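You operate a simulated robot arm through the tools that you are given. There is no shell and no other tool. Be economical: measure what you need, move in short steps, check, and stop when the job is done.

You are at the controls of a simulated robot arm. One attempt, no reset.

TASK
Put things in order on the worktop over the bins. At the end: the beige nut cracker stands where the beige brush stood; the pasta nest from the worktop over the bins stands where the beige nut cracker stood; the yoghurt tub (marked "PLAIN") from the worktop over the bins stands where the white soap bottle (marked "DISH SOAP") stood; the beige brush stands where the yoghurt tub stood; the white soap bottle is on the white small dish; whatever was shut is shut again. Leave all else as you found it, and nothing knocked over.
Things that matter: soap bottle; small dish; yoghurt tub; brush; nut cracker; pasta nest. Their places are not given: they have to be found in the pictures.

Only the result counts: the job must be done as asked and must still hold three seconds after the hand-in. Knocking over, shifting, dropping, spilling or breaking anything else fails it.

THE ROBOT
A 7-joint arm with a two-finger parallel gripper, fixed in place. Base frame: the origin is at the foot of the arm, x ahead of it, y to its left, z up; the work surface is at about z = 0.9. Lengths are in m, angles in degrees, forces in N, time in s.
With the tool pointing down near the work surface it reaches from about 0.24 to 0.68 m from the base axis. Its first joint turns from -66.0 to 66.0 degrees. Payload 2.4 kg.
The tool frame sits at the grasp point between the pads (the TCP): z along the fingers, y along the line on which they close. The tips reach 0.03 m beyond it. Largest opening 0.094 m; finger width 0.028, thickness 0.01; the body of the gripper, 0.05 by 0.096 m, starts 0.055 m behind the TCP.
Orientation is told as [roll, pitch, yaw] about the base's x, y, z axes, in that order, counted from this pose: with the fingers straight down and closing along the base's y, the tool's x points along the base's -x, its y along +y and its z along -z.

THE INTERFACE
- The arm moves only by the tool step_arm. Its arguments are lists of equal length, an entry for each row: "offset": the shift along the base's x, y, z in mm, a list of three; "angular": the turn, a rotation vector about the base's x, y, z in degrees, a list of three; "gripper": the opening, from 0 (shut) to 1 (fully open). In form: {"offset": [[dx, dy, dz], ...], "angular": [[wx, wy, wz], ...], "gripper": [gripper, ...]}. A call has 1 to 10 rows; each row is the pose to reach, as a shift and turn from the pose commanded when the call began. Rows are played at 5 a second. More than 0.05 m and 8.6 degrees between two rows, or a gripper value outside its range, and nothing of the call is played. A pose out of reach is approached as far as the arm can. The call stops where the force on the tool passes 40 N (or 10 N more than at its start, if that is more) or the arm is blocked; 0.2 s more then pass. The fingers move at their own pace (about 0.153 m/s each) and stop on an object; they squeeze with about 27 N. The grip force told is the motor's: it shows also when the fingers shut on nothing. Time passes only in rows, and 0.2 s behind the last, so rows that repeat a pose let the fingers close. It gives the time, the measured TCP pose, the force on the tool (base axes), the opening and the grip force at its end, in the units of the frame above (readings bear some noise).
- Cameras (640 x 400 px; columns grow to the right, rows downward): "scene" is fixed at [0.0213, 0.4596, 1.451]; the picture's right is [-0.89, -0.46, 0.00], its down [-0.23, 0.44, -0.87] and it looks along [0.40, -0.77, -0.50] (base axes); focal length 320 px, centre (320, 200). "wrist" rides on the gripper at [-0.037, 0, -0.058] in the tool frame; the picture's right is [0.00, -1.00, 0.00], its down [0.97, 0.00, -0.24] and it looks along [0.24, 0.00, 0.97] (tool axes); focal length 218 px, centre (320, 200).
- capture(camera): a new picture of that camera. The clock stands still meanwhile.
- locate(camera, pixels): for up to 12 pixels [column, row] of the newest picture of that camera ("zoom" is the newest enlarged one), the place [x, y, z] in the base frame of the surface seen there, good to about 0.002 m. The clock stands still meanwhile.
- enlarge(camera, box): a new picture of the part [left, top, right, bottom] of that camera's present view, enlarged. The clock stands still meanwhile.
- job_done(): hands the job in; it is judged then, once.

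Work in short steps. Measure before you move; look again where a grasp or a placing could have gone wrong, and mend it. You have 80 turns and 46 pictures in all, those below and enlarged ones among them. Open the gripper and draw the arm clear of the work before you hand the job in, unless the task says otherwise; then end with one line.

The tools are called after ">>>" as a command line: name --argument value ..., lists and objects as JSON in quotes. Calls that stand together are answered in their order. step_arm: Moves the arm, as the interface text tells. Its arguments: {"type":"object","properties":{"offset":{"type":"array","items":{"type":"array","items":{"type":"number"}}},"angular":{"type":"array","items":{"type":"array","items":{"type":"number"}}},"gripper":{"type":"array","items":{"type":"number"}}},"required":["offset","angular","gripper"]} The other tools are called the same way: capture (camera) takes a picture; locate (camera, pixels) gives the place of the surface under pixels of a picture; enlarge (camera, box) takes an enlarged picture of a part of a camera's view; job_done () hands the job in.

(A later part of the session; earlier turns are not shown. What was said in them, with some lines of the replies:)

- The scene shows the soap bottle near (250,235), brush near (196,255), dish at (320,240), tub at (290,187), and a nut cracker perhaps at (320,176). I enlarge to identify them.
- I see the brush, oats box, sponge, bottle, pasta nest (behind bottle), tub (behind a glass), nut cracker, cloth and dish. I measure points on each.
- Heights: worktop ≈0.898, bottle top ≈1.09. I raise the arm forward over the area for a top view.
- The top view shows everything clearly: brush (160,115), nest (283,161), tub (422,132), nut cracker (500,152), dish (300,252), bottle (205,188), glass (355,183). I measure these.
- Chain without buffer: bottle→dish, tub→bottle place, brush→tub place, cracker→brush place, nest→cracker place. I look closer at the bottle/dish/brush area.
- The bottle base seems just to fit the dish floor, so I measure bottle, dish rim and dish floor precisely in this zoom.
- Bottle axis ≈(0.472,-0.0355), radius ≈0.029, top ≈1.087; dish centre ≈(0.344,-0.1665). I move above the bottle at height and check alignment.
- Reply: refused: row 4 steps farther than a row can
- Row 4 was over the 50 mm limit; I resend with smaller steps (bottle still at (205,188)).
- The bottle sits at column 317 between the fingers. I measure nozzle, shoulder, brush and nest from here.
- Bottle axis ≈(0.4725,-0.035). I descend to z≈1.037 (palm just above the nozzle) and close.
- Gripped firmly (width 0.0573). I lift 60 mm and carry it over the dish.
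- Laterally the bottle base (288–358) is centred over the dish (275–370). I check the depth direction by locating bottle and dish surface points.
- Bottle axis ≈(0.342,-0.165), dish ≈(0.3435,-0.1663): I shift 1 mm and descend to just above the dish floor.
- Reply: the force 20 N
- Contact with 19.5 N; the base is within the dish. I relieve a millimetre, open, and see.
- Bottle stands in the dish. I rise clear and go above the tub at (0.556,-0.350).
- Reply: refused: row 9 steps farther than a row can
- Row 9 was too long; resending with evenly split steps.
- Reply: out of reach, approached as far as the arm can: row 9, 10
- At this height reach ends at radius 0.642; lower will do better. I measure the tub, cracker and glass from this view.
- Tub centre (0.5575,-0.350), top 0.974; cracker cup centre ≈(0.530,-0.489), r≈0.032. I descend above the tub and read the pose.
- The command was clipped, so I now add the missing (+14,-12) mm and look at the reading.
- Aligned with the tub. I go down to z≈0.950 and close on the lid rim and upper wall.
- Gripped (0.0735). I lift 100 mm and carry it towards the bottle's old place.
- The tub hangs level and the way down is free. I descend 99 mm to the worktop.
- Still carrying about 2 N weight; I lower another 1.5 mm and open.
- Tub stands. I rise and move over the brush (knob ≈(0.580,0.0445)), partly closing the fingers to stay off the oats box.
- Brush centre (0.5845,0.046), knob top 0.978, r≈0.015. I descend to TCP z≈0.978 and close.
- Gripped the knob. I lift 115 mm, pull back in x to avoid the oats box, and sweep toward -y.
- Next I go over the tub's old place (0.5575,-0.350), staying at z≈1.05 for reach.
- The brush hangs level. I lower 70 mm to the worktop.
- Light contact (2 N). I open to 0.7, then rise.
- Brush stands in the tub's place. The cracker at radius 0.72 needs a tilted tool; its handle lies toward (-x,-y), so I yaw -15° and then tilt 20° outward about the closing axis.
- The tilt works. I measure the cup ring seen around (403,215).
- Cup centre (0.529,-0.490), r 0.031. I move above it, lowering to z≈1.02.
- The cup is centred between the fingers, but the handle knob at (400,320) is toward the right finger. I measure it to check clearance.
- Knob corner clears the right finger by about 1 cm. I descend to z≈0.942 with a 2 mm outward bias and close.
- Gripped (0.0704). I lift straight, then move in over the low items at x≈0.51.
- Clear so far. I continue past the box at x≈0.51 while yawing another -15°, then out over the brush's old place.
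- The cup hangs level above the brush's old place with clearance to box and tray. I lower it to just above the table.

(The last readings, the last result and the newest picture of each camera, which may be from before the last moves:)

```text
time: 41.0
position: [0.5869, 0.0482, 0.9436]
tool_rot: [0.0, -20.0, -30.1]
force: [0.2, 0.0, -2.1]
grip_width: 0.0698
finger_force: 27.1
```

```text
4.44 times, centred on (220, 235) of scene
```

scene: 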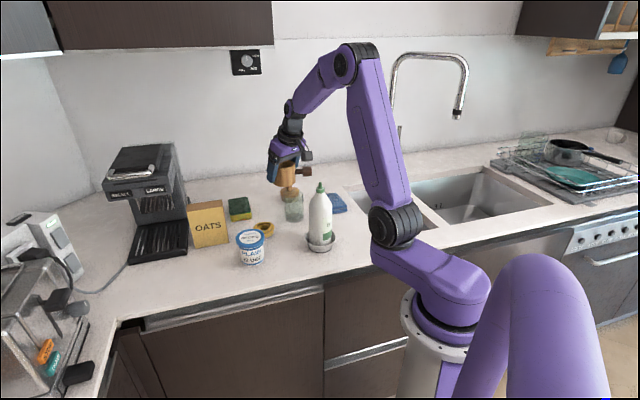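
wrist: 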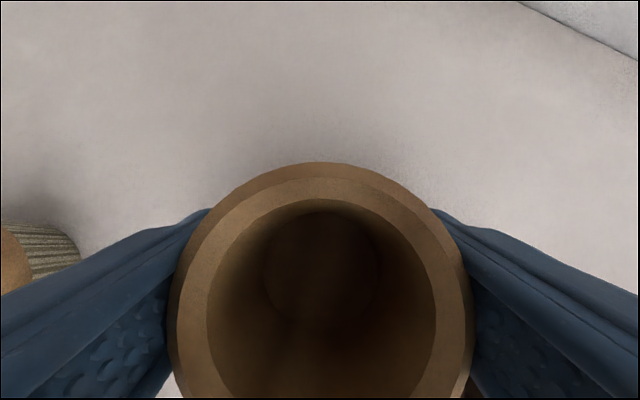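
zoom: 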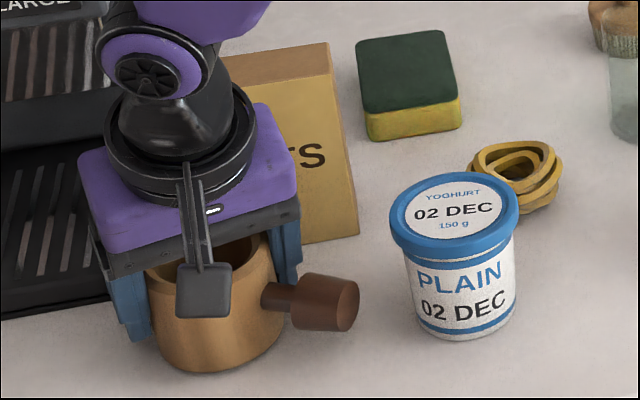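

Still carrying ~2 N; I lower 1.5 mm more, open, then withdraw straight up.

>>> step_arm --offset '[[0, 0, -1], [0, 0, -2], [0, 0, -2], [0, 0, -2], [0, 0, -2], [0, 0, -2]]' --angular '[[0, 0, 0], [0, 0, 0], [0, 0, 0], [0, 0, 0], [0, 0, 0], [0, 0, 0]]' --gripper '[0, 0, 0, 0.85, 1, 1]'

>>> step_arm --offset '[[0, 0, 25], [0, 0, 60], [0, 0, 100], [-30, 0, 125], [-30, 0, 125]]' --angular '[[0, 0, 0], [0, 0, 0], [0, 0, 0], [0, 0, 0], [0, 0, 0]]' --gripper '[1, 1, 1, 1, 1]'

>>> capture --camera "wrist"

```text
time: 42.4
position: [0.585, 0.0456, 0.9434]
tool_rot: [0.0, -20.0, -30.0]
force: [0.7, 0.7, -0.5]
grip_width: 0.0939
finger_force: 0.0
```

```text
time: 43.6
position: [0.5558, 0.0456, 1.0671]
tool_rot: [0.0, -20.0, -29.9]
force: [0.4, 0.1, 0.7]
grip_width: 0.094
finger_force: 0.0
```

```text
16 pictures are left
```

wrist: 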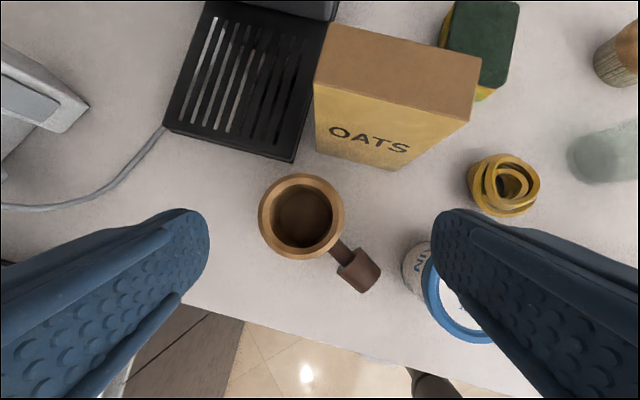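

>>> locate --camera "wrist" --pixels '[[301, 175], [262, 215], [343, 215], [301, 256], [360, 270], [505, 184], [472, 182], [538, 185], [506, 155], [506, 214]]'

>>> enlarge --camera "wrist" --box '[440, 130, 570, 230]'

```text
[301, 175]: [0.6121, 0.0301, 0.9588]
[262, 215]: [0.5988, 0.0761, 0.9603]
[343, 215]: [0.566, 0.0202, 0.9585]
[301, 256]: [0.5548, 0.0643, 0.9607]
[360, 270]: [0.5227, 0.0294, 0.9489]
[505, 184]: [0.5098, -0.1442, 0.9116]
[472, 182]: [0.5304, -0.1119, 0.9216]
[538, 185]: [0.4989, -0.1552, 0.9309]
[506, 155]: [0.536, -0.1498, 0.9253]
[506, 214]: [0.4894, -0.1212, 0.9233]
```

```text
4.00 times, centred on (505, 180) of wrist
```

zoom: 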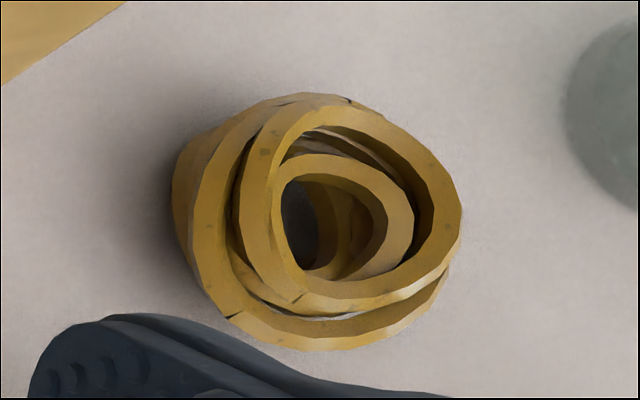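

Cracker sits at (0.583,0.048), on target. Next the nest at (0.512,-0.138): I move above it while yawing back +15°.

>>> step_arm --offset '[[-20, -35, 5], [-40, -75, 5], [-43.5, -115, 5], [-43.5, -150, 5], [-43.5, -183.5, 0], [-43.5, -183.5, -30], [-43.5, -183.5, -30]]' --angular '[[0, 0, 0], [0, 0, 5], [0, 0, 10], [0, 0, 15], [0, 0, 15], [0, 0, 15], [0, 0, 15]]' --gripper '[1, 1, 1, 1, 1, 1, 1]'

>>> capture --camera "wrist"

```text
time: 45.2
position: [0.5121, -0.1383, 1.0374]
tool_rot: [-0.1, -20.0, -15.0]
force: [0.1, 0.0, 0.3]
grip_width: 0.0941
finger_force: 0.1
```

```text
14 pictures are left
```

wrist: 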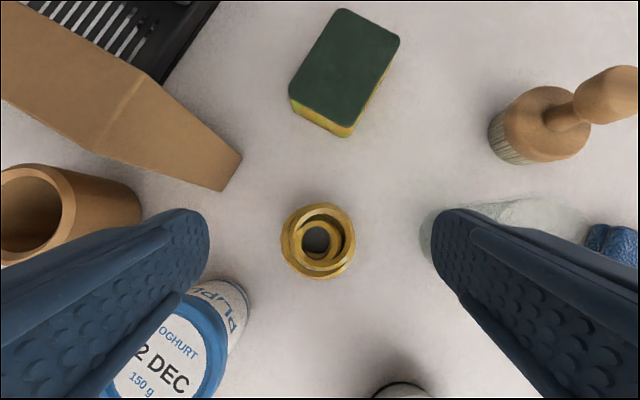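

Nest seen at (318,241), centred. I measure its edges once more before descending.

>>> locate --camera "wrist" --pixels '[[283, 242], [353, 242], [318, 206], [318, 277], [318, 240], [290, 225], [347, 225], [225, 330], [320, 228]]'

```text
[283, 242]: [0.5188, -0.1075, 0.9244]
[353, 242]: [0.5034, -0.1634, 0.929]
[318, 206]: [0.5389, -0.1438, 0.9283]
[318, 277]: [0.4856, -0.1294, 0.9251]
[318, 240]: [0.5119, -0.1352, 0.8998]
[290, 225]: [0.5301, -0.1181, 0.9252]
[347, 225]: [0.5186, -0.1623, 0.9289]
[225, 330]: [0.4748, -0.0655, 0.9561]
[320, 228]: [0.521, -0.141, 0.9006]
```

Nest centre (0.512,-0.136). Since the tilted tips reach 8 mm further out, I set the TCP back accordingly and descend to z≈0.936, then close.

>>> step_arm --offset '[[-7.5, 4, -35], [-7.5, 4, -70], [-7.5, 4, -92], [-7.5, 4, -100.5], [-7.5, 4, -100.5], [-7.5, 4, -100.5], [-7.5, 4, -100.5], [-7.5, 4, -100.5]]' --angular '[[0, 0, 0], [0, 0, 0], [0, 0, 0], [0, 0, 0], [0, 0, 0], [0, 0, 0], [0, 0, 0], [0, 0, 0]]' --gripper '[0.87, 0.87, 0.87, 0.87, 0.87, 0, 0, 0]'

>>> enlarge --camera "scene" --box '[170, 150, 360, 280]'

```text
time: 47.0
position: [0.5052, -0.1324, 0.9373]
tool_rot: [-0.1, -20.0, -14.9]
force: [-0.1, -0.5, 0.1]
grip_width: 0.0539
finger_force: 27.4
```

```text
3.08 times, centred on (265, 215) of scene
```

zoom: 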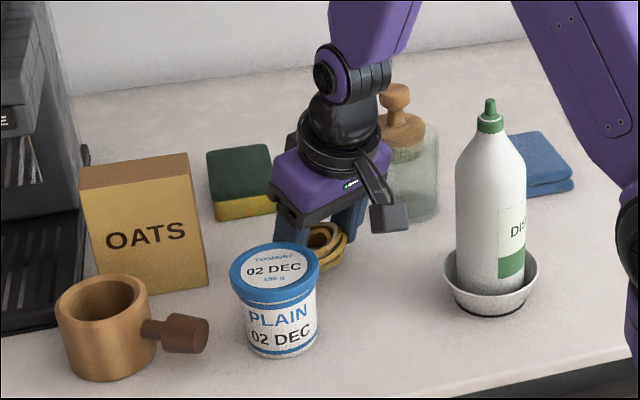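

Gripped (0.054). I lift 20 mm, then 105 mm, and carry it towards the cracker's old place.

>>> step_arm --offset '[[0, 0, 15], [0, 0, 45], [0, 0, 85], [1, -35, 105], [3, -80, 108], [5, -125, 108], [7, -170, 108], [9, -215, 108], [11, -260, 108], [11, -260, 108]]' --angular '[[0, 0, 0], [0, 0, 0], [0, 0, 0], [0, 0, 0], [0, 0, 0], [0, 0, 0], [0, 0, 0], [0, 0, 0], [0, 0, 0], [0, 0, 0]]' --gripper '[0, 0, 0, 0, 0, 0, 0, 0, 0, 0]'

>>> step_arm --offset '[[2, -45, 0], [4.5, -95, -10], [4.5, -95, -10]]' --angular '[[0, 0, 0], [0, 0, 0], [0, 0, 0]]' --gripper '[0, 0, 0]'

>>> enlarge --camera "scene" --box '[250, 120, 390, 230]'

```text
time: 49.2
position: [0.5171, -0.3929, 1.0466]
tool_rot: [0.0, -19.9, -15.1]
force: [0.7, -0.1, 0.2]
grip_width: 0.0545
finger_force: 26.8
```

```text
refused: row 2 steps farther than a row can; nothing moved
```

```text
3.64 times, centred on (320, 175) of scene
```

zoom: 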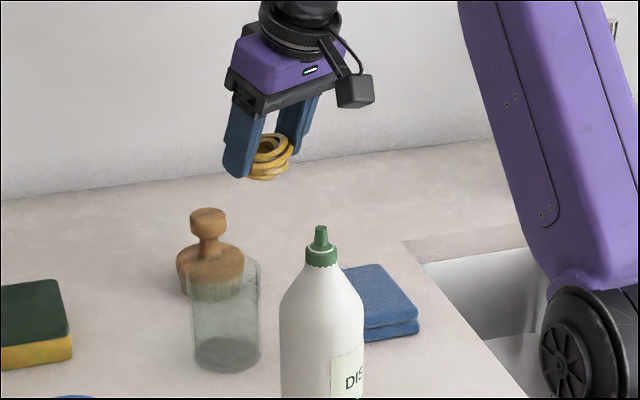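

The nest is held level. I finish the transfer in shorter rows.

>>> step_arm --offset '[[1, -32, 0], [3, -64, -5], [4.5, -95, -10], [4.5, -95, -40], [4.5, -95, -60], [4.5, -95, -60]]' --angular '[[0, 0, 0], [0, 0, 0], [0, 0, 0], [0, 0, 0], [0, 0, 0], [0, 0, 0]]' --gripper '[0, 0, 0, 0, 0, 0]'

>>> enlarge --camera "scene" --box '[270, 130, 380, 220]'

```text
time: 50.6
position: [0.5198, -0.4869, 0.9847]
tool_rot: [0.0, -20.0, -14.9]
force: [-0.5, -0.2, -1.2]
grip_width: 0.0541
finger_force: 27.0
```

```text
4.44 times, centred on (325, 175) of scene
```

zoom: 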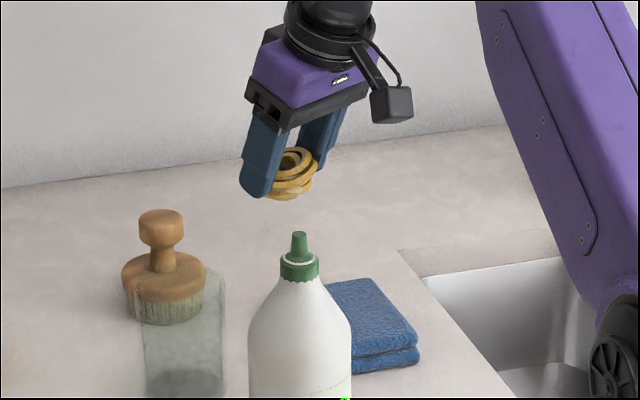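

Position as planned. I lower 47.5 mm to the grasp height.

>>> step_arm --offset '[[0.5, 0, -25], [0.5, 0, -40], [0.5, 0, -46], [0.5, 0, -47.5], [0.5, 0, -47.5]]' --angular '[[0, 0, 0], [0, 0, 0], [0, 0, 0], [0, 0, 0], [0, 0, 0]]' --gripper '[0, 0, 0, 0, 0]'

```text
time: 51.8
position: [0.5204, -0.488, 0.9374]
tool_rot: [0.0, -20.0, -14.9]
force: [-0.8, 0.2, 1.0]
grip_width: 0.054
finger_force: 27.7
```

Slight contact; the pose equals the pick height. I open and rise straight up.

>>> step_arm --offset '[[0, 0, -0.5], [0, 0, -0.5], [0, 0, -0.5], [0, 0, -0.5], [0, 0, 20], [0, 0, 50], [-10, 20, 85], [-10, 20, 85]]' --angular '[[0, 0, 0], [0, 0, 0], [0, 0, 0], [0, 0, 0], [0, 0, 0], [0, 0, 0], [0, 0, 0], [0, 0, 0]]' --gripper '[0, 0.75, 0.9, 0.9, 0.9, 0.9, 0.9, 0.9]'

>>> capture --camera "wrist"

```text
time: 53.6
position: [0.5089, -0.4654, 1.0226]
tool_rot: [0.0, -19.8, -15.1]
force: [-0.2, -0.1, -0.7]
grip_width: 0.0845
finger_force: 0.1
```

```text
10 pictures are left
```

wrist: 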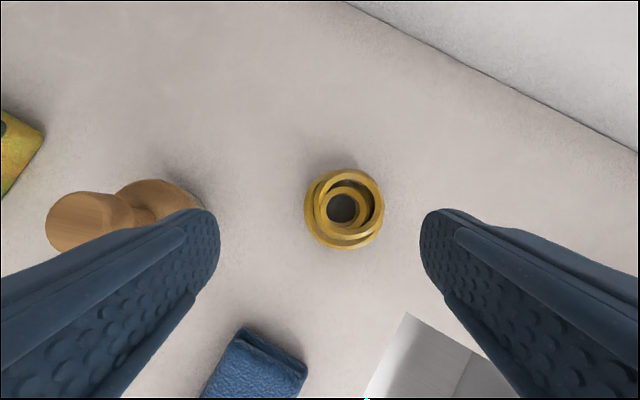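

>>> locate --camera "wrist" --pixels '[[308, 210], [384, 210], [345, 171], [345, 249]]'

>>> step_arm --offset '[[-20, 40, 20], [-40, 80, 40], [-60, 120, 70], [-70, 160, 95], [-80, 200, 110], [-100, 240, 120], [-100, 240, 120]]' --angular '[[0, 0, 0], [0, 0, 0], [0, 0, 0], [0, 0, 0], [0, 0, 0], [0, 0, 0], [0, 0, 0]]' --gripper '[0.9, 1, 1, 1, 1, 1, 1]'

>>> capture --camera "scene"

```text
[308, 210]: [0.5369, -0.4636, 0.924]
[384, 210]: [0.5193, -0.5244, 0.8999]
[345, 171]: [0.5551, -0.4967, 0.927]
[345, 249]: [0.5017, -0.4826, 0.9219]
```

```text
refused: row 3 steps farther than a row can; nothing moved
```

```text
9 pictures are left
```

scene: 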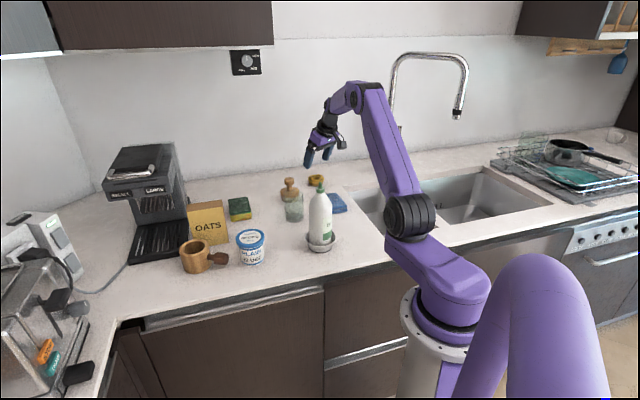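

The nest stands at (0.528,-0.490), on target. I withdraw upward and inward, away from the bottle.

>>> step_arm --offset '[[-15, 15, 35], [-30, 30, 70], [-45, 45, 105], [-60, 60, 140], [-80, 80, 170], [-80, 80, 170]]' --angular '[[0, 0, 0], [0, 0, 0], [0, 0, 0], [0, 0, 0], [0, 0, 0], [0, 0, 0]]' --gripper '[1, 1, 1, 1, 1, 1]'

>>> enlarge --camera "scene" --box '[165, 150, 355, 280]'

```text
time: 55.0
position: [0.4312, -0.3859, 1.1925]
tool_rot: [-0.1, -19.9, -15.0]
force: [0.0, -0.6, -1.0]
grip_width: 0.094
finger_force: 0.0
```

```text
3.08 times, centred on (260, 215) of scene
```

zoom: 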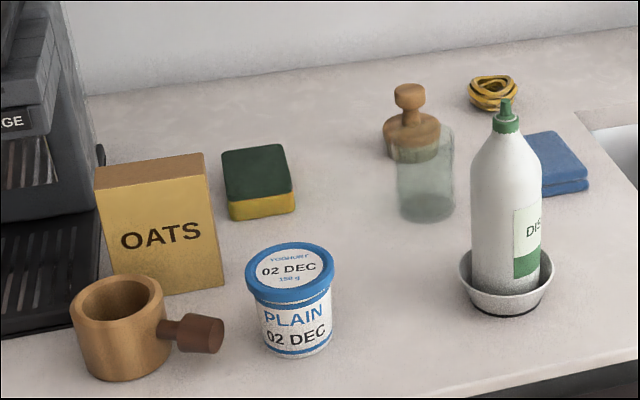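

All things stand in their new places, upright, the arm is clear and open. I hand in.

>>> job_done

```text
The job is handed in.
```

I finished and handed in the job: the nut cracker, pasta nest, yoghurt tub and brush are in their asked-for places, the soap bottle stands in the small dish, all upright in the last picture, and nothing needed opening or shutting.
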